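You operate a simulated robot arm through the tools that you are given. There is no shell and no other tool. Be economical: measure what you need, move in short steps, check, and stop when the job is done.

Carry out the task below with a simulated two-armed robot. There is one attempt and no reset: what you move stays moved.

TASK
Hold the beige easel board on the top of the grey table steady with one hand and open the easel leg with the other. Then shut the creaser cover. Then put the orange wiping pad on top of the grey sheets. Then put one of the paper balls from the delivery table of the folder on top of the small red ink tub there. Then pull the tools door open. Do these in the order given.

The check looks at the end state, three seconds after you hand in, the way a careful person would. Anything else that was tipped, shoved, dropped, spilled or broken makes it a failure. Lids that push on must go on centred and level and be pressed home; caps that screw on are set level and turned clockwise until they are tight. Flat cloth is picked up by pressing the open fingertips on it (5 to 10 N) and closing them slowly along it; thin cloth reads only 2 to 8 mm in the jaws.

THE ROBOT
Two 6-joint arms with two-finger parallel grippers on one trunk, on a base that drives. Base frame: it is fixed to the floor where the robot stands at the start and does not move with it; the origin is under the middle of the robot, x ahead of it, y to its left, z up; the surface under the hand at the start is at about z = 0.92. Readings come in m, degrees, newtons and seconds.
The left shoulder is at the start at [0.28, 0.185, 1.055], the right one opposite. With the tool pointing down near the work surface each hand reaches from about 0.56 to 0.94 m from the robot's upright axis, wherever it stands, measured 20 degrees to its own side. Places, roughly: beige easel board [0.75, 0.25, 1]; creaser cover [1.1, -0.6, 1.2]; easel leg [0.7, 0.1, 0.9]; grey sheets (20x15x5 cm) [4.7, -3.7, 0.7]; orange wiping pad (6x9x4 cm) [3.3, -2.3, 1.1]; paper ball (4x4x3 cm) [3.9, -5, 0.9]; small red ink tub (5x5x5 cm) [3.7, -5.2, 0.9]; tools door [0.7, -0.9, 0.5]. Payload 1.57 kg a hand.
Tool frame (each hand has its own): the origin (TCP) lies between the finger pads and is the grasp point; the fingertips stand 0.03 m ahead of it; z points along the fingers, y is the line along which they close. The gripper opens to 0.08 m. The fingers are 0.017 m wide and 0.012 m thick; the gripper's body (0.04 by 0.082 m) begins 0.08 m behind the TCP.
Orientation is told as [roll, pitch, yaw] about the base's x, y, z axes, in that order, counted from this pose: with the fingers straight down and closing along the base's y, the tool's x points along the base's -x, its y along +y and its z along -z.

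THE INTERFACE
- The arms move only by the tool drive_tool. It takes "left_plan", "right_plan" or both (then of equal length, played together; a hand with none holds still); each is a list of rows, each a list of 3 entries, a list of its own where there are three numbers: the shift along the base's x, y, z in m, then the turn, a rotation vector about the base's x, y, z in degrees, then the closure in counts, from 0 (fully open) to 255 (shut). In form: [[[x, y, z], [rx, ry, rz], claw], ...]. A call has 1 to 8 rows; each row shifts and turns the commanded pose from where the row before left it. Each row takes 0.2 s and may step no farther than 0.05 m and 8.6 degrees from the row before; otherwise, or with a gripper value out of range, the whole call is refused. Where a pose cannot be reached the arm comes as near as it can. A force on the tool above 40 N (or 10 N above the force at the start of the call, whichever is more), or a blocked arm, ends the call early, and 0.2 s more pass. The fingers move at their own pace (about 0.153 m/s each) and stop on an object; they squeeze with about 24 N. The grip force told is the motor's: it shows also when the fingers shut on nothing. Time passes only in rows, and 0.2 s behind the last, so rows that do not move let the fingers close. It gives the time, the measured TCP pose, the force on the tool (base axes), the opening and the grip force at its end, in the units of the frame above (readings bear some noise), with the torque about the TCP (base axes, N m) and any sound that the robot's microphone picked up.
- Cameras (640 x 400 px; columns grow to the right, rows downward): "scene" is now at [0.2401, 0.0145, 1.4986]; the picture's right is [0.16, -0.99, 0.00], its down [-0.71, -0.12, -0.69] and it looks along [0.68, 0.11, -0.72] (base axes); focal length 262 px, centre (320, 200). "left" rides on the left gripper at [0.072, 0.007, -0.122] in its tool frame; the picture's right is [-0.09, 1.00, 0.00], its down [-0.84, -0.08, -0.54] and it looks along [-0.54, -0.05, 0.84] (tool axes); focal length 238 px, centre (320, 200). "right" rides on the right gripper at [0.072, -0.007, -0.122] in its tool frame; the picture's right is [0.09, 1.00, 0.00], its down [-0.84, 0.08, -0.54] and it looks along [-0.54, 0.05, 0.84] (tool axes); focal length 238 px, centre (320, 200). There is no depth. A picture from a camera that has moved, and an enlarged one, comes with that camera's place and axes in the base frame and with its lens.
- grab_frame(camera): a new picture of that camera. No time passes.
- lift_body(by): slides the trunk up (or, below 0, down) by that many m; the arms and the scene camera ride with it, the base frame stays. It gives what a move gives, with no picture.
- steer(legs): drives the robot by 1 to 6 legs, each [ahead, turn to the left] in m and degrees, along the robot's own axes; the way and the turn of a leg run together, so that a leg with both is an arc; at most 1.5 m and 180 degrees a leg. The arms and the cameras ride along, it lands a little off, and it stops where it bumps. It gives what a move gives.
- turn_head(pan, tilt): turns the head with the scene camera to pan (to the left, within 86 degrees either way) and tilt (down, from -29 to 69), counted from straight ahead of the robot. It gives what a move gives.
- inspect(camera, box): a new picture of the part [left, top, right, bottom] of that camera's present view, enlarged. No time passes.
- sign_off(): hands the job in; it is judged then, once.

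Go step by step. Nothing tells you exact positions but the pictures and the camera data: compare them with the known pose of the tool, close in by small moves and look again before you grip or let go. The budget is 165 turns and 138 pictures, counting those below and the enlarged ones. Unless the task says otherwise, let go and move clear before handing in, and close with one line.

The tools are called after "Emit:" by a JSON object that holds its "method" and its "body". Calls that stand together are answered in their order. drive_tool: Moves the arms, as the interface text tells. Its arguments: {"type":"object","properties":{"left_plan":{"type":"array","items":{"type":"array"}},"right_plan":{"type":"array","items":{"type":"array"}}},"required":[]} The other tools are called the same way: lift_body (by) slides the trunk up or down; steer (legs) drives the base; turn_head (pan, tilt) turns the head that bears the scene camera; grab_frame (camera) takes a picture; inspect (camera, box) takes an enlarged picture of a part of a camera's view; sign_off () hands the job in.

At the start:

```text
clock: 0.0
left_position: [0.5054, 0.3402, 1.2446]
left_tcp_rot: [0.0, 0.0, -0.1]
left_wrist_force: [0.4, 0.3, -0.4]
left_wrist_torque: [0.0, 0.02, -0.01]
left_gripper_width: 0.0798
left_gripper_force: 0.0
right_position: [0.5933, -0.1355, 1.2284]
right_tcp_rot: [0.0, 0.0, 0.0]
right_wrist_force: [0.9, 0.2, -0.7]
right_wrist_torque: [0.01, -0.01, 0.04]
right_gripper_width: 0.08
right_gripper_force: 0.0
trunk travel left (down, up): [-0.75, 0.24]
robot x, y, heading: [-0.0009, -0.0035, 0.1]
head pan, tilt: [9.2, 46.1]
```

scene: 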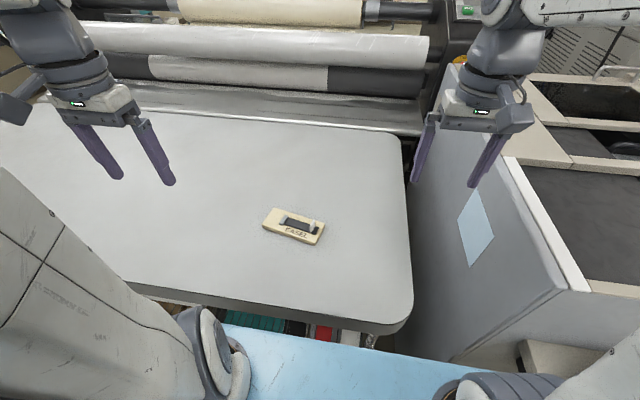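
right: 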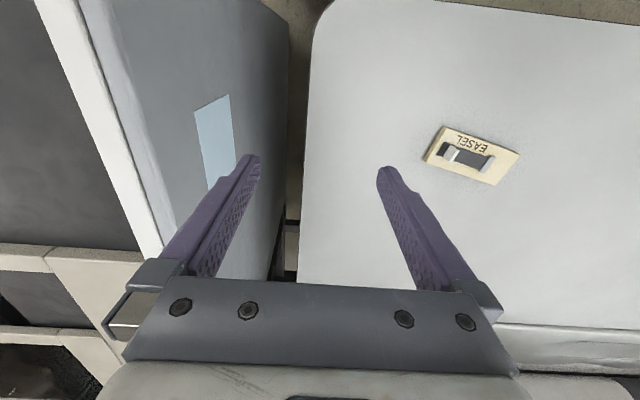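
left: 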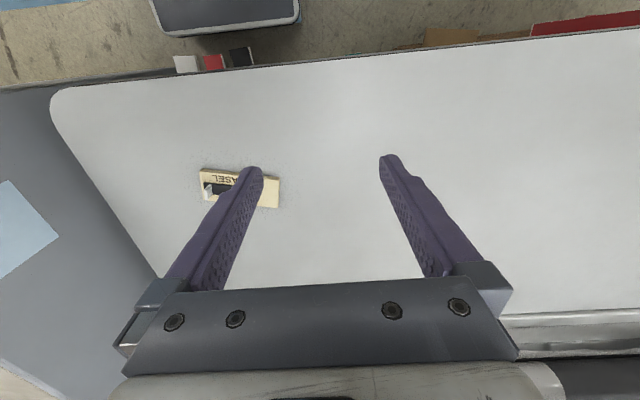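

I see a small beige plate marked EASEL on the grey table, at about [0.68, 0.16, 0.92]. I'll look closer first.

Emit:
{"method": "inspect", "body": {"camera": "scene", "box": [240, 190, 350, 260]}}

Emit:
{"method": "inspect", "body": {"camera": "right", "box": [400, 110, 540, 200]}}

```text
5.71 times, centred on (295, 225) of scene
camera zoom: at [0.2401, 0.0145, 1.4986], right [0.16, -0.99, 0.0], down [-0.71, -0.12, -0.69], along [0.68, 0.11, -0.72], focal length 1498 px, centre (463, 57)
```

zoom: 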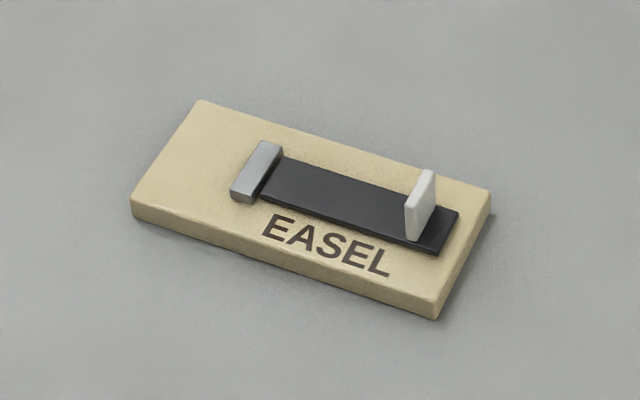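

```text
4.44 times, centred on (470, 155) of right
camera zoom: at [0.5223, -0.1447, 1.352], right [-0.09, 1.0, 0.0], down [0.84, 0.08, 0.54], along [0.54, 0.05, -0.84], focal length 1059 px, centre (-347, 400)
```

zoom: 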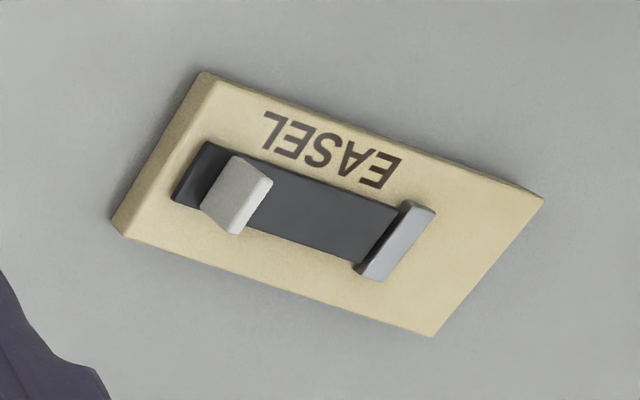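

The board is about 16 x 7 cm, with the hinge at its left end and a white tab near the right end of the leg. I'll hold its right end across the width with the right hand leaning right, and open the leg with the left hand. I turn the right hand first.

Emit:
{"method": "drive_tool", "body": {"right_plan": [[[0.0, 0.01, 0], [0, 0, 8.55], 0], [[0, 0.01, 0], [0, 0, 8.55], 0], [[0, 0.01, 0], [0, 0, 8.55], 0], [[0, 0.01, 0], [0, 0, 8.55], 0], [[0, 0.01, 0], [0, 0, 8.55], 0], [[0, 0.01, 0], [0, 0, 8.55], 0], [[0, 0.01, 0], [0, 0, 8.55], 0], [[0, 0.01, 0], [0, 0, 8.55], 0]]}}

Emit:
{"method": "drive_tool", "body": {"right_plan": [[[0.0, 0.01, 0], [0, 0, 8.4], 0], [[0.01, 0.01, -0.02], [7.8, -1.82, 0], 0], [[0.01, 0.01, -0.02], [7.8, -1.82, 0], 0], [[0.01, 0.01, -0.02], [7.8, -1.82, 0], 0], [[0.01, 0.01, -0.02], [7.8, -1.82, 0], 0], [[0.01, 0.01, -0.02], [7.8, -1.82, 0], 0]]}}

```text
clock: 1.8
left_position: [0.5047, 0.3399, 1.244]
left_tcp_rot: [0.0, 0.0, 0.0]
left_wrist_force: [0.1, -0.1, 0.0]
left_wrist_torque: [0.0, -0.02, 0.02]
left_gripper_width: 0.0799
left_gripper_force: 0.0
right_position: [0.5918, -0.0568, 1.2288]
right_tcp_rot: [0.0, -0.1, 68.5]
right_wrist_force: [0.1, -0.4, -0.3]
right_wrist_torque: [0.03, 0.02, 0.0]
right_gripper_width: 0.08
right_gripper_force: 0.0
trunk travel left (down, up): [-0.75, 0.24]
robot x, y, heading: [-0.0039, -0.0003, 0.3]
head pan, tilt: [9.2, 46.1]
```

```text
clock: 3.2
left_position: [0.5052, 0.3399, 1.2444]
left_tcp_rot: [0.0, 0.0, 0.1]
left_wrist_force: [-0.8, -0.6, -1.2]
left_wrist_torque: [0.01, 0.0, -0.04]
left_gripper_width: 0.0801
left_gripper_force: 0.0
right_position: [0.6434, 0.0029, 1.1272]
right_tcp_rot: [-0.1, -40.1, 76.8]
right_wrist_force: [0.0, 0.0, 0.1]
right_wrist_torque: [0.01, 0.01, 0.0]
right_gripper_width: 0.0799
right_gripper_force: 0.0
trunk travel left (down, up): [-0.75, 0.24]
robot x, y, heading: [0.0027, 0.0004, 0.1]
head pan, tilt: [9.2, 46.1]
```

The right hand has its orientation. I move it above the board's right end and look.

Emit:
{"method": "drive_tool", "body": {"right_plan": [[[0.004, 0.028, -0.04], [0, 0, 0], 0], [[0.004, 0.028, -0.04], [0, 0, 0], 0], [[0.004, 0.026, -0.04], [0, 0, 0], 0]]}}

Emit:
{"method": "grab_frame", "body": {"camera": "scene"}}

Emit:
{"method": "grab_frame", "body": {"camera": "right"}}

```text
clock: 4.0
left_position: [0.5051, 0.3407, 1.2448]
left_tcp_rot: [0.0, 0.0, 0.0]
left_wrist_force: [0.1, -1.1, -0.3]
left_wrist_torque: [0.01, -0.03, -0.02]
left_gripper_width: 0.0798
left_gripper_force: 0.0
right_position: [0.6546, 0.0838, 1.0079]
right_tcp_rot: [0.1, -40.0, 76.8]
right_wrist_force: [-0.2, -0.4, 0.6]
right_wrist_torque: [0.02, 0.0, 0.0]
right_gripper_width: 0.0801
right_gripper_force: 0.0
trunk travel left (down, up): [-0.75, 0.24]
robot x, y, heading: [-0.0007, -0.0013, -0.1]
head pan, tilt: [9.2, 46.1]
```

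```text
132 pictures are left
camera scene: at [0.2399, 0.0144, 1.4986], right [0.16, -0.99, 0.0], down [-0.71, -0.11, -0.69], along [0.68, 0.11, -0.72], focal length 262 px, centre (320, 200)
```

scene: 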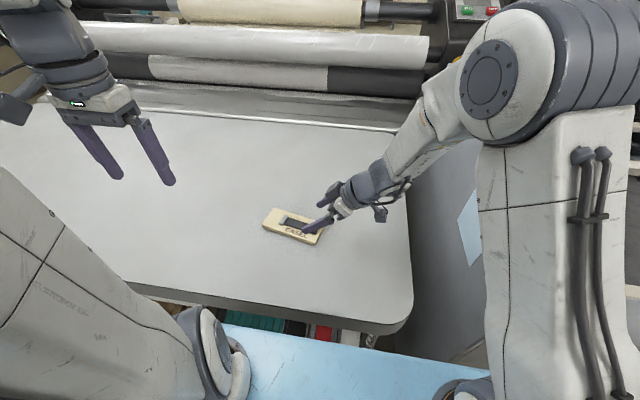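

```text
131 pictures are left
camera right: at [0.6324, -0.0479, 1.0566], right [-0.99, 0.16, -0.06], down [-0.01, 0.3, 0.95], along [0.17, 0.94, -0.3], focal length 238 px, centre (320, 200)
```

right: 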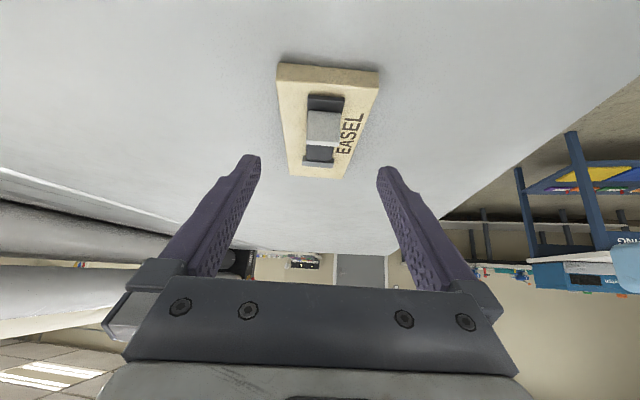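

The board's right end sits between the fingers as computed. I go down to straddle it.

Emit:
{"method": "drive_tool", "body": {"right_plan": [[[0.002, 0.004, -0.025], [0, 0, 0], 0], [[0.001, 0.003, -0.022], [0, 0, 0], 0], [[0, 0, -0.004], [0, 0, 0], 0]]}}

Emit:
{"method": "grab_frame", "body": {"camera": "right"}}

Emit:
{"method": "inspect", "body": {"camera": "scene", "box": [240, 170, 400, 270]}}

```text
clock: 4.8
left_position: [0.5048, 0.3408, 1.2442]
left_tcp_rot: [0.1, 0.0, 0.1]
left_wrist_force: [0.3, 0.3, 0.3]
left_wrist_torque: [-0.01, -0.02, 0.02]
left_gripper_width: 0.0799
left_gripper_force: 0.1
right_position: [0.6583, 0.0928, 0.9575]
right_tcp_rot: [-0.1, -40.0, 76.9]
right_wrist_force: [-0.5, -0.2, -0.6]
right_wrist_torque: [0.01, -0.04, 0.01]
right_gripper_width: 0.0801
right_gripper_force: 0.1
trunk travel left (down, up): [-0.75, 0.24]
robot x, y, heading: [-0.0002, -0.0013, 0.1]
head pan, tilt: [9.2, 46.1]
```

```text
130 pictures are left
camera right: at [0.6357, -0.0404, 1.0059], right [-0.99, 0.16, -0.06], down [-0.01, 0.3, 0.95], along [0.17, 0.94, -0.3], focal length 238 px, centre (320, 200)
```

right: 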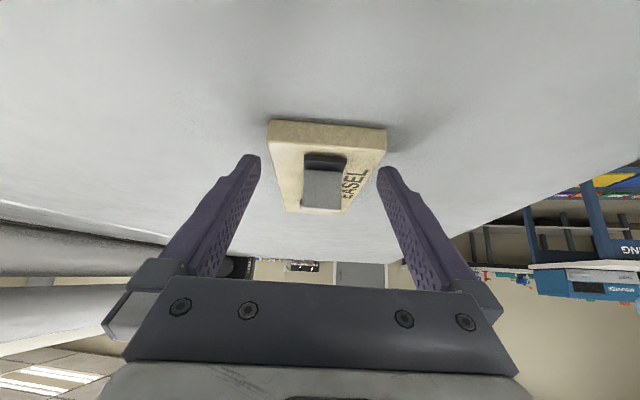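

```text
4.00 times, centred on (320, 220) of scene
camera zoom: at [0.2403, 0.0145, 1.4985], right [0.16, -0.99, 0.0], down [-0.71, -0.12, -0.69], along [0.68, 0.11, -0.72], focal length 1049 px, centre (320, 120)
```

zoom: 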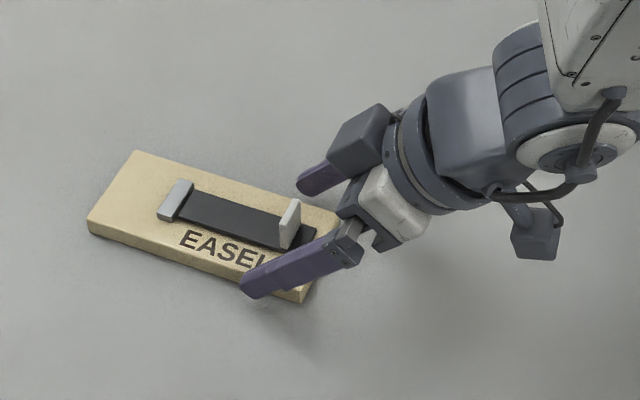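

Fingers are about 4 mm off centre, so I shift, lower slightly, and close.

Emit:
{"method": "drive_tool", "body": {"right_plan": [[[-0.004, 0, -0.003], [0, 0, 0], 0], [[0, 0, -0.003], [0, 0, 0], 0], [[0, 0, -0.002], [0, 0, 0], 0]]}}

Emit:
{"method": "inspect", "body": {"camera": "scene", "box": [240, 170, 400, 270]}}

```text
clock: 5.6
left_position: [0.5055, 0.341, 1.2451]
left_tcp_rot: [0.0, 0.0, 0.1]
left_wrist_force: [0.2, -0.9, 0.0]
left_wrist_torque: [0.0, -0.03, -0.03]
left_gripper_width: 0.0798
left_gripper_force: 0.0
right_position: [0.6551, 0.0926, 0.9509]
right_tcp_rot: [0.1, -40.1, 76.7]
right_wrist_force: [-0.6, 0.5, 1.1]
right_wrist_torque: [0.0, 0.0, -0.01]
right_gripper_width: 0.08
right_gripper_force: 0.0
trunk travel left (down, up): [-0.75, 0.24]
robot x, y, heading: [-0.0, 0.0021, -0.0]
head pan, tilt: [9.2, 46.1]
```

```text
4.00 times, centred on (320, 220) of scene
camera zoom: at [0.2401, 0.0145, 1.4986], right [0.16, -0.99, 0.0], down [-0.71, -0.12, -0.69], along [0.68, 0.11, -0.72], focal length 1049 px, centre (320, 120)
```

zoom: 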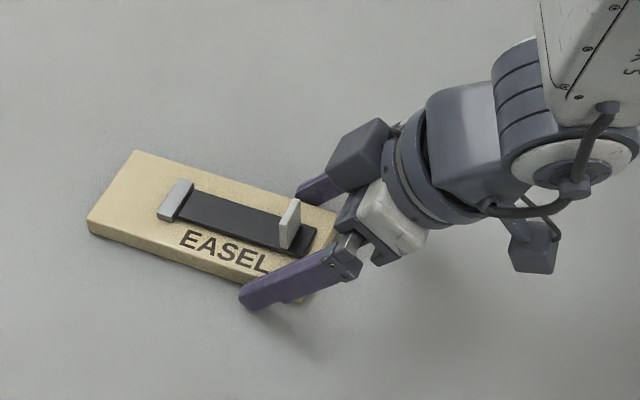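

Now I lower another 3 mm and close on the board's edges.

Emit:
{"method": "drive_tool", "body": {"right_plan": [[[0, 0, -0.003], [0, 0, 0], 0], [[0, 0, 0], [0, 0, 0], 20], [[0, 0, 0], [0, 0, 0], 40], [[0, 0, 0], [0, 0, 0], 60], [[0, 0, 0], [0, 0, 0], 80], [[0, 0, 0], [0, 0, 0], 110]]}}

Emit:
{"method": "inspect", "body": {"camera": "scene", "box": [240, 170, 400, 270]}}

Emit:
{"method": "grab_frame", "body": {"camera": "right"}}

```text
clock: 7.0
left_position: [0.5039, 0.3398, 1.2449]
left_tcp_rot: [-0.1, 0.1, 0.0]
left_wrist_force: [-0.6, -0.1, -0.1]
left_wrist_torque: [-0.01, -0.01, -0.03]
left_gripper_width: 0.0802
left_gripper_force: 0.0
right_position: [0.6535, 0.0939, 0.9491]
right_tcp_rot: [0.0, -40.2, 76.9]
right_wrist_force: [-6.8, -1.9, 24.4]
right_wrist_torque: [0.37, 0.63, -0.01]
right_gripper_width: 0.0692
right_gripper_force: 23.9
trunk travel left (down, up): [-0.75, 0.24]
robot x, y, heading: [-0.0014, -0.0028, -0.2]
head pan, tilt: [9.2, 46.1]
```

```text
4.00 times, centred on (320, 220) of scene
camera zoom: at [0.2388, 0.0142, 1.4989], right [0.16, -0.99, 0.0], down [-0.71, -0.12, -0.69], along [0.69, 0.11, -0.72], focal length 1049 px, centre (320, 120)
```

zoom: 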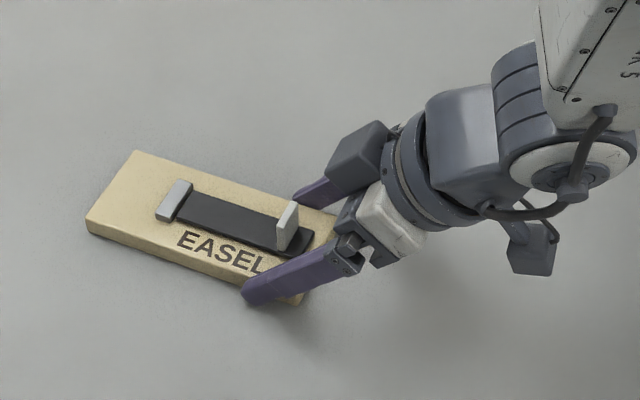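

```text
126 pictures are left
camera right: at [0.6311, -0.0399, 0.9963], right [-0.99, 0.16, -0.06], down [-0.01, 0.3, 0.95], along [0.17, 0.94, -0.29], focal length 238 px, centre (320, 200)
```

right: 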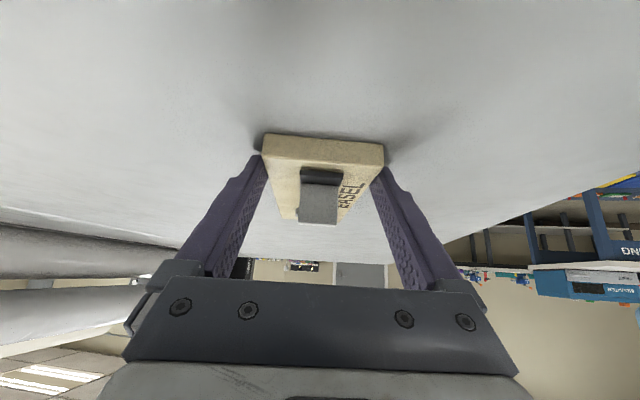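

The board is gripped (6.9 cm). Now I bring the left hand, part closed, above the tab.

Emit:
{"method": "drive_tool", "body": {"left_plan": [[[0.019, -0.028, 0], [0, 0, -3.4], 160], [[0.019, -0.028, 0], [0, 0, -3.4], 160], [[0.019, -0.028, 0], [0, 0, -3.4], 160], [[0.019, -0.028, 0], [0, 0, -3.3], 160], [[0.019, -0.028, 0], [0, 0, 0], 160], [[0.019, -0.028, 0], [0, 0, 0], 160], [[0.019, -0.028, -0.04], [0, 0, 0], 160], [[0.019, -0.028, -0.04], [0, 0, 0], 160]], "right_plan": [[[0, 0, 0.001], [0, 0, 0], 110], [[0, 0, 0.001], [0, 0, 0], 110], [[0, 0, 0], [0, 0, 0], 110], [[0, 0, 0], [0, 0, 0], 110], [[0, 0, 0], [0, 0, 0], 110], [[0, 0, 0], [0, 0, 0], 110], [[0, 0, 0], [0, 0, 0], 110], [[0, 0, 0], [0, 0, 0], 110]]}}

Emit:
{"method": "drive_tool", "body": {"left_plan": [[[0, -0.005, -0.04], [0, 0, 0], 160], [[0, -0.005, -0.04], [0, 0, 0], 160], [[0, 0, -0.03], [0, 0, 0], 160]]}}

Emit:
{"method": "grab_frame", "body": {"camera": "left"}}

Emit:
{"method": "inspect", "body": {"camera": "scene", "box": [240, 170, 400, 270]}}

```text
refused: row 7 steps farther than a row can; nothing moved
```

```text
clock: 7.8
left_position: [0.5043, 0.3305, 1.1351]
left_tcp_rot: [0.0, -0.2, -0.1]
left_wrist_force: [-0.1, -0.4, 0.1]
left_wrist_torque: [0.01, 0.01, -0.01]
left_gripper_width: 0.0297
left_gripper_force: 0.0
right_position: [0.6546, 0.0934, 0.949]
right_tcp_rot: [0.0, -40.2, 76.9]
right_wrist_force: [-2.5, -0.7, 28.2]
right_wrist_torque: [0.31, 0.31, -0.21]
right_gripper_width: 0.0695
right_gripper_force: 23.8
trunk travel left (down, up): [-0.75, 0.24]
robot x, y, heading: [-0.0017, 0.0015, 0.3]
head pan, tilt: [9.2, 46.1]
```

```text
125 pictures are left
camera left: at [0.4327, 0.3359, 1.2552], right [0.09, 1.0, 0.0], down [0.84, -0.08, 0.54], along [0.54, -0.05, -0.84], focal length 238 px, centre (320, 200)
```

left: 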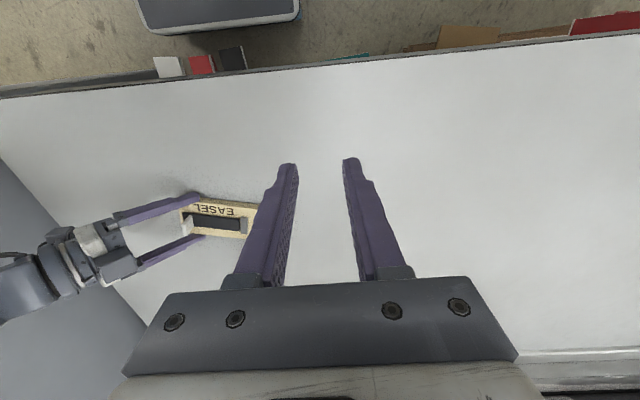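

```text
4.00 times, centred on (320, 220) of scene
camera zoom: at [0.2388, 0.0143, 1.4989], right [0.16, -0.99, 0.0], down [-0.71, -0.12, -0.69], along [0.69, 0.11, -0.72], focal length 1049 px, centre (320, 120)
```

zoom: 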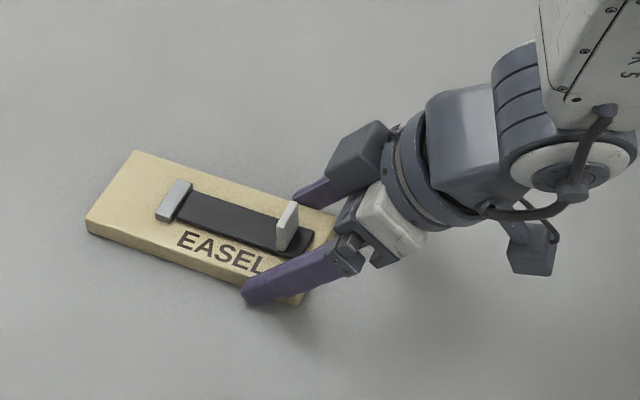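

The row was too long, so only the descent ran. I move the left hand over at this height with smaller rows.

Emit:
{"method": "drive_tool", "body": {"left_plan": [[[0.022, -0.028, 0], [0, 0, -3.4], 160], [[0.022, -0.028, 0], [0, 0, -3.4], 160], [[0.022, -0.028, 0], [0, 0, -3.4], 160], [[0.022, -0.028, 0], [0, 0, -3.3], 160], [[0.022, -0.028, 0], [0, 0, 0], 160], [[0.022, -0.028, 0], [0, 0, 0], 160], [[0.021, -0.027, 0], [0, 0, 0], 160], [[0, -0.026, -0.04], [0, 0, 0], 160]], "right_plan": [[[0, 0, 0.001], [0, 0, 0], 110], [[0, 0, 0.001], [0, 0, 0], 110], [[0, 0, 0], [0, 0, 0], 110], [[0, 0, 0], [0, 0, 0], 110], [[0, 0, 0], [0, 0, 0], 110], [[0, 0, 0], [0, 0, 0], 110], [[0, 0, 0], [0, 0, 0], 110], [[0, 0, 0], [0, 0, 0], 110]]}}

Emit:
{"method": "grab_frame", "body": {"camera": "left"}}

Emit:
{"method": "grab_frame", "body": {"camera": "scene"}}

```text
clock: 9.6
left_position: [0.6589, 0.1109, 1.0954]
left_tcp_rot: [0.1, 0.0, -13.4]
left_wrist_force: [0.0, 0.5, 0.8]
left_wrist_torque: [-0.01, -0.01, -0.01]
left_gripper_width: 0.0299
left_gripper_force: 0.0
right_position: [0.6546, 0.0923, 0.9486]
right_tcp_rot: [0.0, -40.0, 76.9]
right_wrist_force: [0.8, -0.7, 5.5]
right_wrist_torque: [0.33, -0.32, 0.08]
right_gripper_width: 0.0692
right_gripper_force: 24.4
trunk travel left (down, up): [-0.75, 0.24]
robot x, y, heading: [0.0027, 0.0021, -0.1]
head pan, tilt: [9.2, 46.1]
```

```text
123 pictures are left
camera left: at [0.5903, 0.1323, 1.2151], right [0.32, 0.95, 0.0], down [0.8, -0.27, 0.54], along [0.51, -0.17, -0.84], focal length 238 px, centre (320, 200)
```

left: 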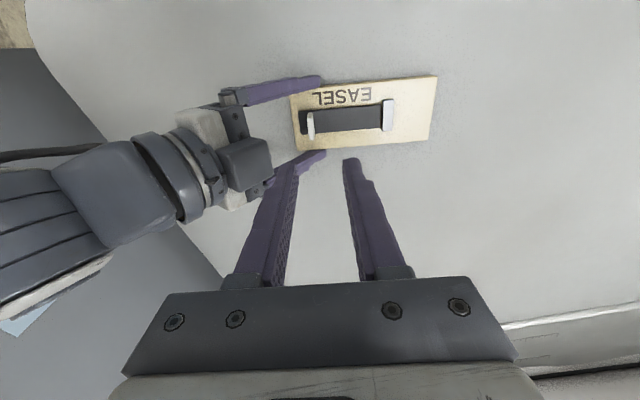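

```text
122 pictures are left
camera scene: at [0.2397, 0.0146, 1.4986], right [0.16, -0.99, 0.0], down [-0.71, -0.12, -0.69], along [0.68, 0.11, -0.72], focal length 262 px, centre (320, 200)
```

scene: 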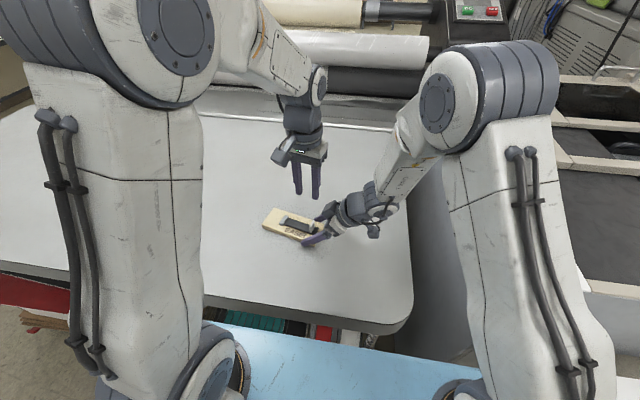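

Tab is at about [0.654, 0.103]. I descend toward it with a check on the way.

Emit:
{"method": "drive_tool", "body": {"left_plan": [[[-0.003, -0.005, -0.03], [0, 0, 0], 160], [[-0.002, -0.003, -0.03], [0, 0, 0], 160], [[0, 0, -0.03], [0, 0, 0], 160]]}}

Emit:
{"method": "grab_frame", "body": {"camera": "left"}}

Emit:
{"method": "inspect", "body": {"camera": "scene", "box": [240, 170, 400, 270]}}

```text
clock: 10.4
left_position: [0.6542, 0.101, 1.0038]
left_tcp_rot: [0.0, 0.0, -13.6]
left_wrist_force: [0.2, 0.6, 0.1]
left_wrist_torque: [0.0, 0.02, 0.03]
left_gripper_width: 0.0289
left_gripper_force: 0.0
right_position: [0.654, 0.0929, 0.9493]
right_tcp_rot: [-0.1, -40.0, 76.8]
right_wrist_force: [0.7, -1.2, 2.7]
right_wrist_torque: [-0.02, -0.13, -0.01]
right_gripper_width: 0.0691
right_gripper_force: 24.4
trunk travel left (down, up): [-0.75, 0.24]
robot x, y, heading: [-0.0017, 0.0042, -0.0]
head pan, tilt: [9.2, 46.1]
```

```text
121 pictures are left
camera left: at [0.5858, 0.1236, 1.1243], right [0.32, 0.95, 0.0], down [0.8, -0.27, 0.54], along [0.51, -0.17, -0.84], focal length 238 px, centre (320, 200)
```

left: 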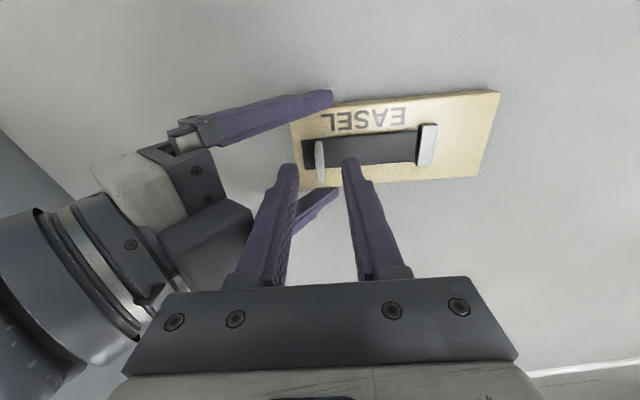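

```text
4.00 times, centred on (320, 220) of scene
camera zoom: at [0.2399, 0.0145, 1.4986], right [0.16, -0.99, 0.0], down [-0.71, -0.12, -0.69], along [0.68, 0.11, -0.72], focal length 1049 px, centre (320, 120)
```

zoom: 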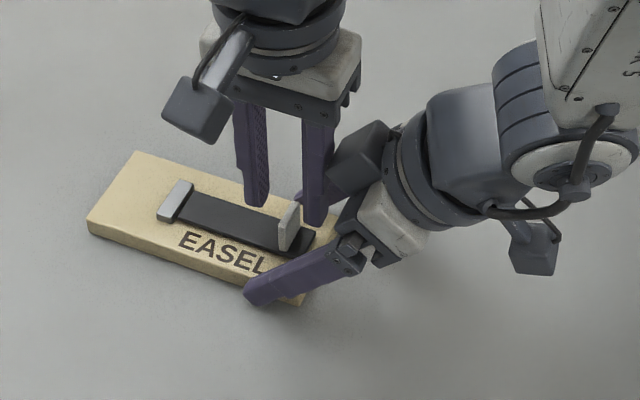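

Centered on the tab. I descend to it and close gently.

Emit:
{"method": "drive_tool", "body": {"left_plan": [[[0, 0, -0.014], [0, 0, 0], 160], [[0, 0, -0.013], [0, 0, 0], 160], [[0, 0, 0], [0, 0, 0], 185], [[0, 0, 0], [0, 0, 0], 210], [[0, 0, 0], [0, 0, 0], 235], [[0, 0, 0], [0, 0, 0], 250]]}}

Emit:
{"method": "grab_frame", "body": {"camera": "left"}}

Emit:
{"method": "inspect", "body": {"camera": "scene", "box": [240, 170, 400, 270]}}

```text
clock: 11.8
left_position: [0.6526, 0.1025, 0.9761]
left_tcp_rot: [0.1, 0.1, -13.4]
left_wrist_force: [0.4, 1.7, -0.2]
left_wrist_torque: [0.06, -0.01, -0.06]
left_gripper_width: 0.0052
left_gripper_force: 23.8
right_position: [0.6542, 0.093, 0.9486]
right_tcp_rot: [0.1, -40.0, 76.8]
right_wrist_force: [-0.8, -1.9, 0.5]
right_wrist_torque: [0.01, -0.01, 0.03]
right_gripper_width: 0.0693
right_gripper_force: 23.9
trunk travel left (down, up): [-0.75, 0.24]
robot x, y, heading: [0.0004, 0.0011, -0.1]
head pan, tilt: [9.2, 46.1]
```

```text
119 pictures are left
camera left: at [0.5857, 0.1235, 1.0974], right [0.32, 0.95, 0.0], down [0.8, -0.27, 0.54], along [0.51, -0.17, -0.84], focal length 238 px, centre (320, 200)
```

left: 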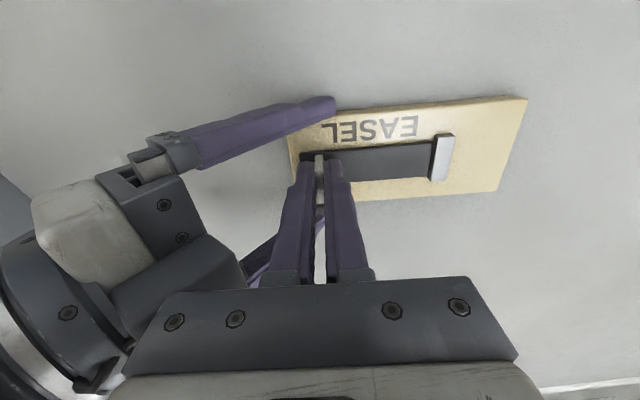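

```text
4.00 times, centred on (320, 220) of scene
camera zoom: at [0.2402, 0.0145, 1.4985], right [0.16, -0.99, 0.0], down [-0.71, -0.12, -0.69], along [0.68, 0.11, -0.72], focal length 1049 px, centre (320, 120)
```

zoom: 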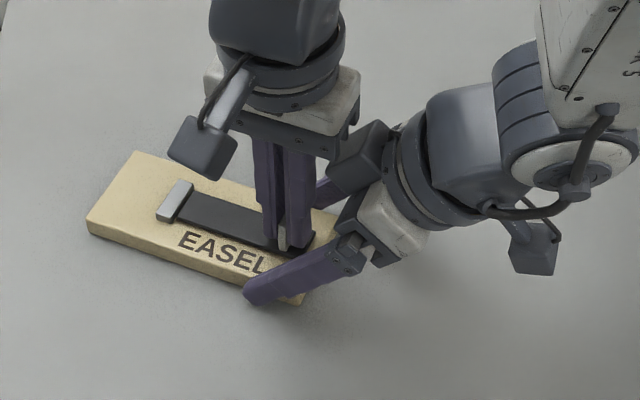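

Tab is gripped at 5 mm. I swing it about the hinge: first 32 degrees.

Emit:
{"method": "drive_tool", "body": {"left_plan": [[[0.0015, 0.006, 0.0114], [-7.77, 1.92, 0], 250], [[0.0019, 0.0076, 0.0104], [-7.77, 1.92, 0], 250], [[0.0022, 0.0089, 0.0092], [-7.77, 1.92, 0], 250], [[0.0025, 0.0101, 0.0079], [-7.77, 1.92, 0], 250]]}}

Emit:
{"method": "inspect", "body": {"camera": "scene", "box": [240, 170, 400, 270]}}

```text
clock: 12.8
left_position: [0.6618, 0.134, 1.0165]
left_tcp_rot: [-32.1, 0.1, -13.5]
left_wrist_force: [7.0, -1.0, -7.4]
left_wrist_torque: [-0.38, -0.3, 0.27]
left_gripper_width: 0.0054
left_gripper_force: 24.0
right_position: [0.6534, 0.0924, 0.95]
right_tcp_rot: [0.0, -40.0, 76.8]
right_wrist_force: [-6.9, 0.8, 7.4]
right_wrist_torque: [0.61, -0.18, -0.01]
right_gripper_width: 0.0693
right_gripper_force: 24.2
trunk travel left (down, up): [-0.75, 0.24]
robot x, y, heading: [-0.001, -0.0023, 0.0]
head pan, tilt: [9.2, 46.1]
```

```text
4.00 times, centred on (320, 220) of scene
camera zoom: at [0.2401, 0.0143, 1.4986], right [0.16, -0.99, 0.0], down [-0.71, -0.11, -0.69], along [0.68, 0.11, -0.72], focal length 1049 px, centre (320, 120)
```

zoom: 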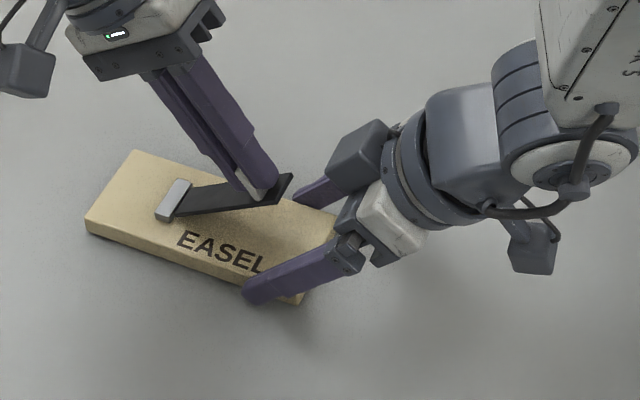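

The leg follows well. I continue to about 64 degrees with small corrections.

Emit:
{"method": "drive_tool", "body": {"left_plan": [[[0.0035, 0.011, 0.0058], [-7.77, 1.92, 0], 250], [[0.0035, 0.0117, 0.0042], [-7.77, 1.92, 0], 250], [[0.003, 0.0122, 0.0026], [-7.77, 1.92, 0], 250], [[0.0031, 0.0126, 0.001], [-7.77, 1.92, 0], 250]]}}

Emit:
{"method": "inspect", "body": {"camera": "scene", "box": [240, 170, 400, 270]}}

```text
clock: 13.8
left_position: [0.674, 0.1816, 1.0294]
left_tcp_rot: [-64.2, 0.5, -13.7]
left_wrist_force: [-0.3, -6.7, 0.3]
left_wrist_torque: [-0.5, 0.0, 0.16]
left_gripper_width: 0.0056
left_gripper_force: 24.0
right_position: [0.654, 0.0923, 0.9486]
right_tcp_rot: [0.0, -40.0, 76.7]
right_wrist_force: [-0.9, 5.7, 0.5]
right_wrist_torque: [0.12, 0.02, -0.08]
right_gripper_width: 0.0692
right_gripper_force: 23.6
trunk travel left (down, up): [-0.75, 0.24]
robot x, y, heading: [0.0009, -0.0032, 0.1]
head pan, tilt: [9.2, 46.1]
```

```text
4.00 times, centred on (320, 220) of scene
camera zoom: at [0.24, 0.0143, 1.4986], right [0.16, -0.99, 0.0], down [-0.71, -0.12, -0.69], along [0.68, 0.11, -0.72], focal length 1049 px, centre (320, 120)
```

zoom: 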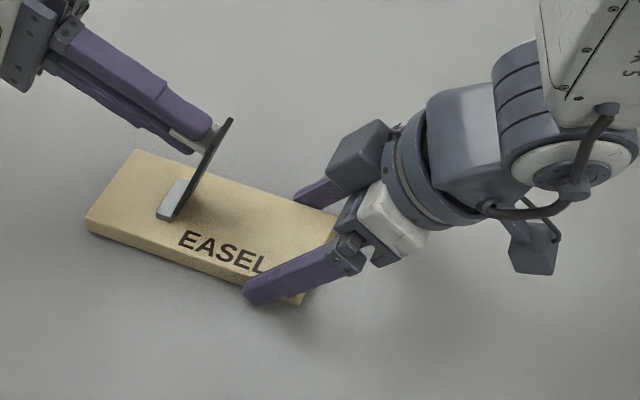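

Going on to about 96 degrees.

Emit:
{"method": "drive_tool", "body": {"left_plan": [[[0.003, 0.0122, -0.0005], [-7.77, 1.92, 0], 250], [[0.003, 0.012, -0.0025], [-7.77, 1.92, 0], 250], [[0.003, 0.0116, -0.0041], [-7.77, 1.92, 0], 250], [[0.0028, 0.011, -0.006], [-7.77, 1.92, 0], 250]]}}

Emit:
{"method": "inspect", "body": {"camera": "scene", "box": [200, 150, 360, 250]}}

```text
clock: 14.8
left_position: [0.6706, 0.2081, 1.0109]
left_tcp_rot: [-95.6, 0.4, -13.5]
left_wrist_force: [-0.8, -0.4, -0.1]
left_wrist_torque: [0.01, -0.01, -0.01]
left_gripper_width: 0.0016
left_gripper_force: 0.0
left hand out of reach, approached as far as the arm can: row 4
right_position: [0.6546, 0.0911, 0.948]
right_tcp_rot: [-0.1, -39.9, 76.8]
right_wrist_force: [-0.9, -4.8, 12.7]
right_wrist_torque: [-0.11, -0.44, -0.2]
right_gripper_width: 0.0695
right_gripper_force: 24.0
trunk travel left (down, up): [-0.75, 0.24]
robot x, y, heading: [-0.0017, 0.0005, -0.2]
head pan, tilt: [9.2, 46.1]
```

```text
4.00 times, centred on (280, 200) of scene
camera zoom: at [0.2395, 0.0142, 1.4986], right [0.16, -0.99, 0.0], down [-0.71, -0.11, -0.69], along [0.68, 0.11, -0.72], focal length 1049 px, centre (480, 200)
```

zoom: 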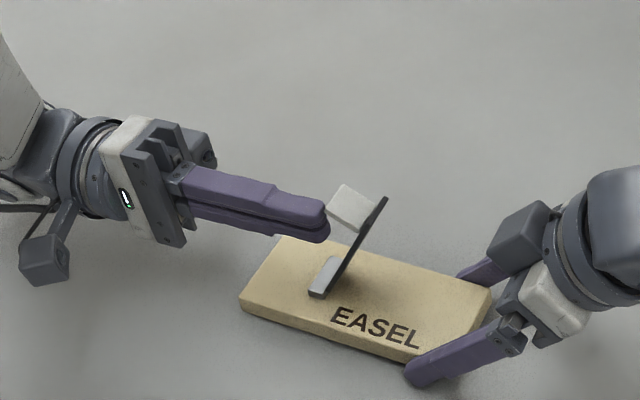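

The leg slipped out of the grip near 64 degrees and stays up by itself; that may be its stop. I'll retract, come upright on the right-hand side of the leg and nudge it onward to test.

Emit:
{"method": "drive_tool", "body": {"left_plan": [[[0.01, 0.035, 0.01], [0, 0, 0], 255], [[0.0, 0.01, 0.04], [7.77, -1.92, 0], 255], [[0, 0, 0.045], [7.77, -1.92, 0], 255], [[0, 0, 0.045], [7.77, -1.92, 0], 255], [[0, 0, 0.03], [7.77, -1.92, 0], 255], [[0, 0, 0.0], [7.77, -1.92, 0], 255], [[0, 0, 0.0], [7.77, -1.92, 0], 255], [[0, 0, 0.0], [7.77, -1.92, 0], 255]]}}

Emit:
{"method": "drive_tool", "body": {"left_plan": [[[-0.002, -0.02, 0.0], [7.77, -1.92, 0], 255], [[-0.002, -0.02, 0.0], [7.77, -1.92, 0], 255], [[-0.003, -0.02, 0.0], [7.77, -1.92, 0], 255], [[-0.003, -0.02, 0.0], [7.77, -1.92, 0], 255], [[-0.003, -0.02, 0.0], [7.77, -1.92, 0], 255]]}}

Emit:
{"method": "inspect", "body": {"camera": "scene", "box": [200, 130, 400, 255]}}

```text
clock: 16.6
left_position: [0.6597, 0.2264, 1.1758]
left_tcp_rot: [-39.9, 0.3, -13.6]
left_wrist_force: [-0.4, 0.3, -0.3]
left_wrist_torque: [-0.02, 0.01, 0.0]
left_gripper_width: 0.0
left_gripper_force: 21.5
left hand out of reach, approached as far as the arm can: row 1
right_position: [0.6544, 0.0924, 0.9479]
right_tcp_rot: [0.1, -40.0, 76.9]
right_wrist_force: [0.2, 0.2, 0.2]
right_wrist_torque: [-0.1, 0.04, 0.0]
right_gripper_width: 0.0691
right_gripper_force: 24.0
trunk travel left (down, up): [-0.75, 0.24]
robot x, y, heading: [-0.0005, -0.0019, 0.2]
head pan, tilt: [9.2, 46.1]
```

```text
clock: 17.8
left_position: [0.6455, 0.1258, 1.1737]
left_tcp_rot: [0.1, -0.2, -13.4]
left_wrist_force: [0.3, 0.8, -1.1]
left_wrist_torque: [-0.02, -0.02, -0.01]
left_gripper_width: 0.0001
left_gripper_force: 21.1
right_position: [0.6554, 0.0924, 0.9493]
right_tcp_rot: [0.0, -40.0, 76.7]
right_wrist_force: [-0.2, 0.2, -1.5]
right_wrist_torque: [-0.07, 0.05, 0.02]
right_gripper_width: 0.0693
right_gripper_force: 24.3
trunk travel left (down, up): [-0.75, 0.24]
robot x, y, heading: [-0.0002, 0.0026, 0.2]
head pan, tilt: [9.2, 46.1]
```

```text
3.20 times, centred on (300, 192) of scene
camera zoom: at [0.2402, 0.0147, 1.4985], right [0.16, -0.99, 0.0], down [-0.71, -0.12, -0.69], along [0.68, 0.11, -0.72], focal length 839 px, centre (384, 224)
```

zoom: 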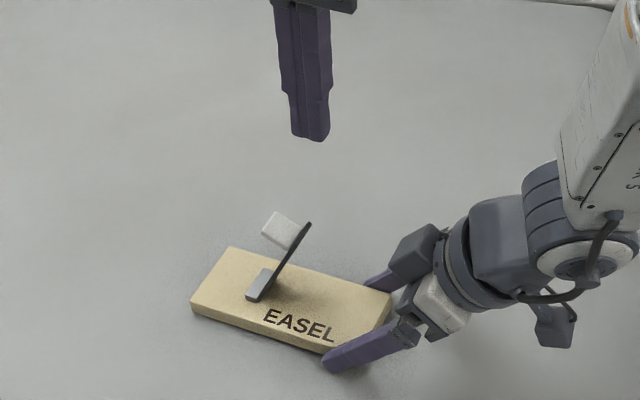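

Leg is at about 64 degrees. I lower the closed left fingers to its right side and then push it gently leftward.

Emit:
{"method": "drive_tool", "body": {"left_plan": [[[0.014, -0.02, -0.04], [0, 0, 0], 255], [[0, 0, -0.05], [0, 0, 0], 255], [[0, 0, -0.048], [0, 0, 0], 255]]}}

Emit:
{"method": "drive_tool", "body": {"left_plan": [[[0.001, 0.01, 0], [0, 0, 0], 255], [[0.001, 0.01, 0], [0, 0, 0], 255], [[0.001, 0.008, 0], [0, 0, 0], 255], [[0.001, 0.006, 0], [0, 0, 0], 255], [[0.001, 0.004, 0], [0, 0, 0], 255]]}}

Emit:
{"method": "inspect", "body": {"camera": "scene", "box": [200, 130, 400, 255]}}

```text
clock: 18.6
left_position: [0.6608, 0.1063, 1.0361]
left_tcp_rot: [0.0, 0.0, -13.3]
left_wrist_force: [-1.0, -0.1, -0.2]
left_wrist_torque: [0.01, -0.01, -0.03]
left_gripper_width: 0.0
left_gripper_force: 21.1
right_position: [0.6538, 0.0932, 0.9499]
right_tcp_rot: [0.0, -40.0, 76.8]
right_wrist_force: [0.1, 0.4, -0.4]
right_wrist_torque: [-0.05, -0.01, 0.01]
right_gripper_width: 0.0694
right_gripper_force: 23.9
trunk travel left (down, up): [-0.75, 0.24]
robot x, y, heading: [0.0016, 0.0014, 0.2]
head pan, tilt: [9.2, 46.1]
```

```text
clock: 19.8
left_position: [0.6648, 0.144, 1.037]
left_tcp_rot: [0.1, 0.0, -13.5]
left_wrist_force: [-1.7, -0.5, -0.2]
left_wrist_torque: [0.02, -0.01, 0.0]
left_gripper_width: 0.0002
left_gripper_force: 20.9
right_position: [0.655, 0.0914, 0.9487]
right_tcp_rot: [0.1, -40.1, 76.7]
right_wrist_force: [-0.5, 0.1, -1.5]
right_wrist_torque: [-0.07, -0.01, 0.0]
right_gripper_width: 0.0698
right_gripper_force: 23.6
trunk travel left (down, up): [-0.75, 0.24]
robot x, y, heading: [-0.0003, 0.0006, 0.2]
head pan, tilt: [9.2, 46.1]
```

```text
3.20 times, centred on (300, 192) of scene
camera zoom: at [0.2402, 0.0144, 1.4985], right [0.16, -0.99, 0.0], down [-0.71, -0.12, -0.69], along [0.68, 0.11, -0.72], focal length 839 px, centre (384, 224)
```

zoom: 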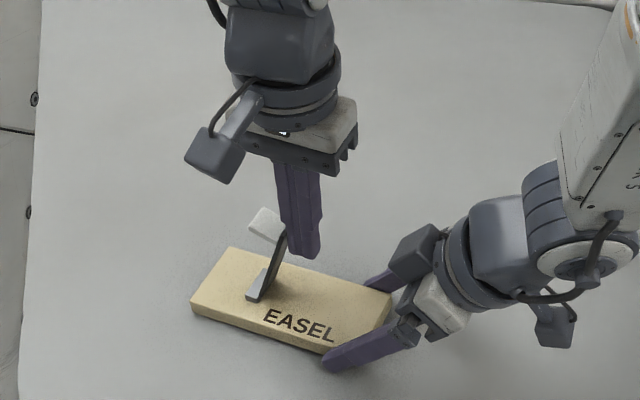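

It still moves freely, so not at its stop. I keep pushing.

Emit:
{"method": "drive_tool", "body": {"left_plan": [[[0.002, 0.007, 0], [0, 0, 0], 255], [[0.002, 0.007, 0], [0, 0, 0], 255], [[0.002, 0.007, 0], [0, 0, 0], 255], [[0.002, 0.007, 0], [0, 0, 0], 255]]}}

Emit:
{"method": "inspect", "body": {"camera": "scene", "box": [200, 130, 400, 255]}}

```text
clock: 20.8
left_position: [0.6724, 0.1714, 1.0373]
left_tcp_rot: [0.0, 0.0, -13.5]
left_wrist_force: [-7.4, -22.3, 13.0]
left_wrist_torque: [0.13, -0.05, 0.02]
left_gripper_width: 0.0002
left_gripper_force: 21.0
right_position: [0.6537, 0.0918, 0.9492]
right_tcp_rot: [-0.1, -40.1, 76.9]
right_wrist_force: [4.5, 13.8, 7.8]
right_wrist_torque: [0.33, -0.14, -0.07]
right_gripper_width: 0.0695
right_gripper_force: 24.4
trunk travel left (down, up): [-0.75, 0.24]
robot x, y, heading: [-0.0017, 0.0021, -0.1]
head pan, tilt: [9.2, 46.1]
```

```text
3.20 times, centred on (300, 192) of scene
camera zoom: at [0.239, 0.0135, 1.4989], right [0.16, -0.99, 0.0], down [-0.71, -0.11, -0.69], along [0.68, 0.11, -0.72], focal length 839 px, centre (384, 224)
```

zoom: 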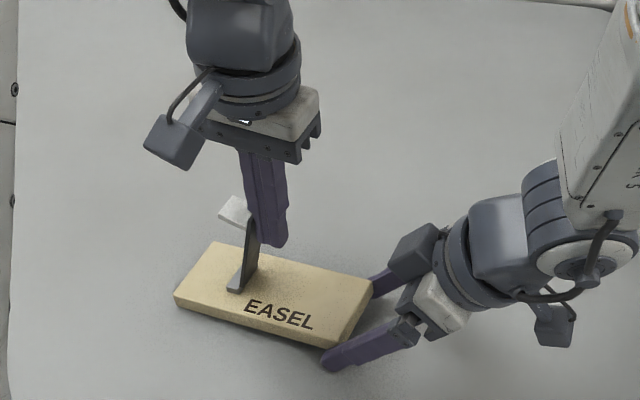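

The stop is reached (22 N) at around 85 degrees; I back the left hand off and check.

Emit:
{"method": "drive_tool", "body": {"left_plan": [[[-0.004, -0.015, 0], [0, 0, 0], 255], [[-0.006, -0.02, 0.01], [0, 0, 0], 255], [[0, -0.01, 0.045], [0, 0, 0], 255], [[0, 0, 0.05], [0, 0, 0], 255], [[-0.02, 0.02, 0.04], [0, 0, 0], 255]]}}

Emit:
{"method": "inspect", "body": {"camera": "scene", "box": [200, 150, 360, 250]}}

Emit:
{"method": "grab_frame", "body": {"camera": "right"}}

```text
clock: 22.0
left_position: [0.6425, 0.1466, 1.1812]
left_tcp_rot: [-0.1, 0.0, -13.6]
left_wrist_force: [0.3, -0.1, -0.3]
left_wrist_torque: [-0.01, 0.03, 0.0]
left_gripper_width: 0.0001
left_gripper_force: 20.4
right_position: [0.6544, 0.091, 0.9485]
right_tcp_rot: [0.0, -40.0, 76.6]
right_wrist_force: [-3.7, -2.5, 8.8]
right_wrist_torque: [-0.08, -0.26, -0.09]
right_gripper_width: 0.0692
right_gripper_force: 24.4
trunk travel left (down, up): [-0.75, 0.24]
robot x, y, heading: [0.0027, -0.0008, 0.2]
head pan, tilt: [9.2, 46.1]
```

```text
4.00 times, centred on (280, 200) of scene
camera zoom: at [0.24, 0.014, 1.4985], right [0.16, -0.99, 0.0], down [-0.71, -0.11, -0.69], along [0.68, 0.11, -0.72], focal length 1049 px, centre (480, 200)
```

zoom: 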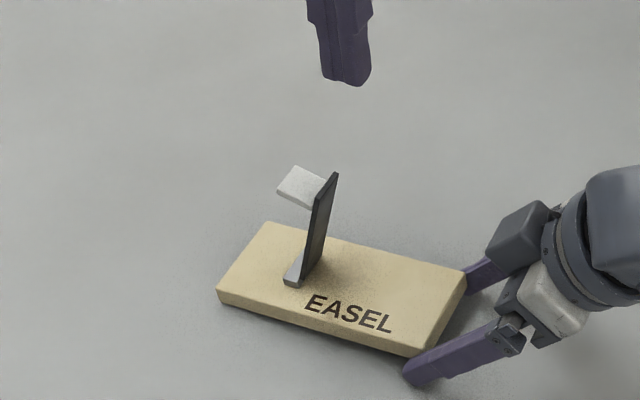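

```text
110 pictures are left
camera right: at [0.631, -0.0411, 0.9969], right [-0.99, 0.16, -0.06], down [-0.01, 0.3, 0.95], along [0.17, 0.94, -0.3], focal length 238 px, centre (320, 200)
```

right: 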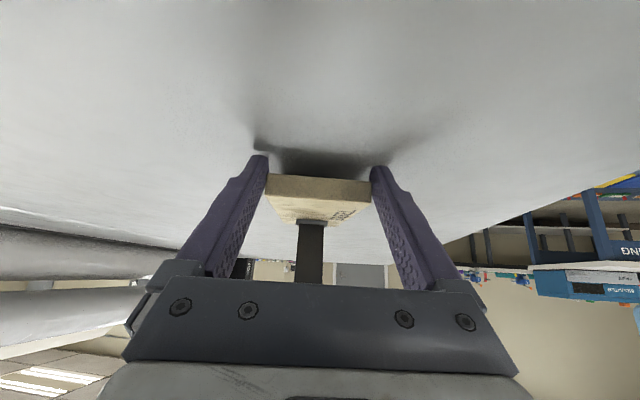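

The leg stands open at its stop. I release the board with the right hand and withdraw along its lean.

Emit:
{"method": "drive_tool", "body": {"right_plan": [[[0, 0, 0], [0, 0, 0], 30], [[0, 0, 0.001], [0, 0, 0], 10], [[0, 0, 0], [0, 0, 0], 0], [[-0.003, -0.012, 0.015], [0, 0, 0], 0], [[-0.007, -0.025, 0.03], [0, 0, 0], 0], [[-0.007, -0.025, 0.035], [0, 0, 0], 0], [[-0.005, -0.02, 0.04], [0, 0, 0], 0]]}}

Emit:
{"method": "inspect", "body": {"camera": "scene", "box": [200, 150, 360, 250]}}

Emit:
{"method": "grab_frame", "body": {"camera": "right"}}

```text
clock: 23.6
left_position: [0.6435, 0.1456, 1.1812]
left_tcp_rot: [0.0, 0.0, -13.4]
left_wrist_force: [0.1, 0.3, -0.2]
left_wrist_torque: [0.01, 0.0, 0.01]
left_gripper_width: 0.0001
left_gripper_force: 21.9
right_position: [0.6329, 0.0102, 1.0694]
right_tcp_rot: [0.1, -40.0, 76.8]
right_wrist_force: [0.4, -0.3, 0.0]
right_wrist_torque: [0.05, 0.01, 0.01]
right_gripper_width: 0.0801
right_gripper_force: 0.1
trunk travel left (down, up): [-0.75, 0.24]
robot x, y, heading: [-0.0028, 0.0005, 0.2]
head pan, tilt: [9.2, 46.1]
```

```text
4.00 times, centred on (280, 200) of scene
camera zoom: at [0.2403, 0.0145, 1.4985], right [0.16, -0.99, 0.0], down [-0.71, -0.12, -0.69], along [0.68, 0.11, -0.72], focal length 1049 px, centre (480, 200)
```

zoom: 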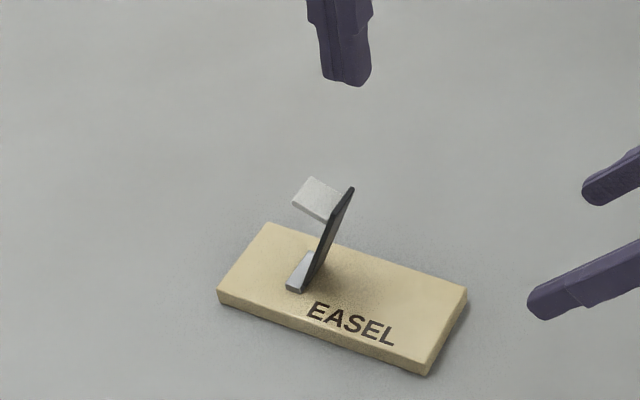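

```text
108 pictures are left
camera right: at [0.6103, -0.1222, 1.1178], right [-0.99, 0.16, -0.06], down [-0.01, 0.3, 0.95], along [0.17, 0.94, -0.3], focal length 238 px, centre (320, 200)
```

right: 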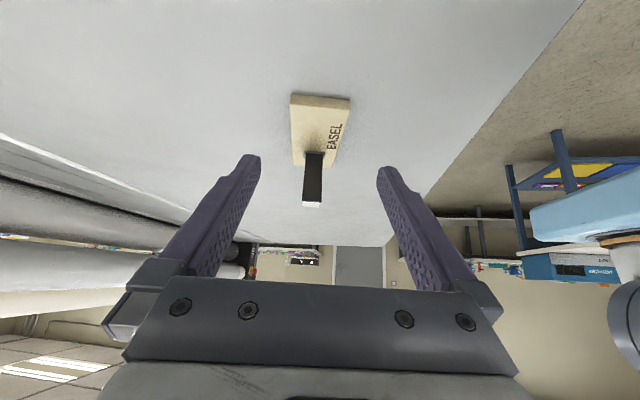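

Step one looks done: board flat, leg open to its stop. Now I look for the creaser to the right, bringing the hands up meanwhile.

Emit:
{"method": "drive_tool", "body": {"right_plan": [[[-0.01, -0.01, 0.03], [-7.8, 1.82, 0], 0], [[-0.01, -0.01, 0.03], [-7.8, 1.82, 0], 0], [[-0.01, -0.01, 0.03], [-7.8, 1.82, 0], 0], [[-0.01, -0.01, 0.03], [-7.8, 1.82, 0], 0], [[-0.01, -0.01, 0.03], [-7.8, 1.82, 0], 0], [[0, 0, 0], [0, 0, -8.5], 0], [[0, 0, 0], [0, 0, -8.5], 0], [[0, 0, 0], [0, 0, -8.5], 0]], "left_plan": [[[-0.02, 0.025, 0.02], [0, 0, 3.3], 255], [[-0.02, 0.025, 0.02], [0, 0, 3.3], 255], [[-0.02, 0.025, 0.01], [0, 0, 3.3], 255], [[-0.02, 0.025, 0.01], [0, 0, 3.4], 255], [[-0.02, 0.025, 0], [0, 0, 0], 255], [[-0.02, 0.025, 0], [0, 0, 0], 255], [[-0.02, 0.025, 0], [0, 0, 0], 255], [[0, 0, 0], [0, 0, 0], 255]]}}

Emit:
{"method": "turn_head", "body": {"pan": -35, "tilt": 25}}

Emit:
{"method": "grab_frame", "body": {"camera": "scene"}}

```text
clock: 25.4
left_position: [0.5024, 0.3231, 1.2404]
left_tcp_rot: [0.0, 0.0, -0.2]
left_wrist_force: [-0.5, -0.6, -0.3]
left_wrist_torque: [0.02, 0.02, 0.0]
left_gripper_width: 0.0002
left_gripper_force: 21.2
right_position: [0.5817, -0.0402, 1.2193]
right_tcp_rot: [0.0, 0.0, 51.3]
right_wrist_force: [0.2, -0.3, -0.2]
right_wrist_torque: [0.0, 0.01, -0.01]
right_gripper_width: 0.0805
right_gripper_force: 0.1
trunk travel left (down, up): [-0.75, 0.24]
robot x, y, heading: [-0.0021, 0.0, 0.1]
head pan, tilt: [9.2, 46.1]
```

```text
clock: 26.5
left_position: [0.5024, 0.3225, 1.2411]
left_tcp_rot: [0.0, 0.0, -0.2]
left_wrist_force: [0.9, 0.2, 0.6]
left_wrist_torque: [0.04, 0.0, -0.04]
left_gripper_width: 0.0
left_gripper_force: 21.3
right_position: [0.5823, -0.0395, 1.2189]
right_tcp_rot: [0.0, 0.0, 51.4]
right_wrist_force: [-0.2, 0.7, 0.1]
right_wrist_torque: [0.01, 0.04, 0.05]
right_gripper_width: 0.0799
right_gripper_force: 0.0
trunk travel left (down, up): [-0.75, 0.24]
robot x, y, heading: [0.0019, 0.0012, -0.1]
head pan, tilt: [-35.0, 25.0]
```

```text
107 pictures are left
camera scene: at [0.2362, -0.0512, 1.5307], right [-0.57, -0.82, 0.0], down [-0.35, 0.24, -0.91], along [0.74, -0.52, -0.42], focal length 262 px, centre (320, 200)
```

scene: 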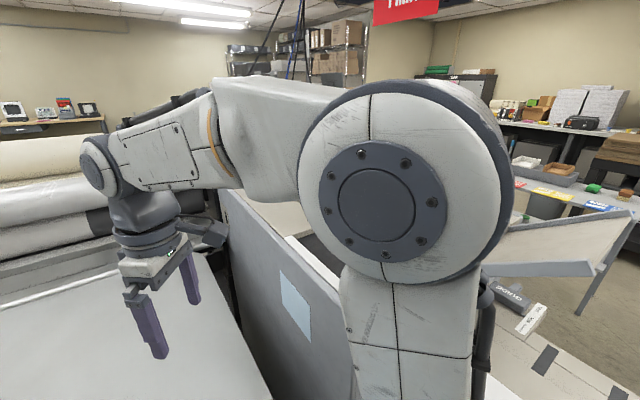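

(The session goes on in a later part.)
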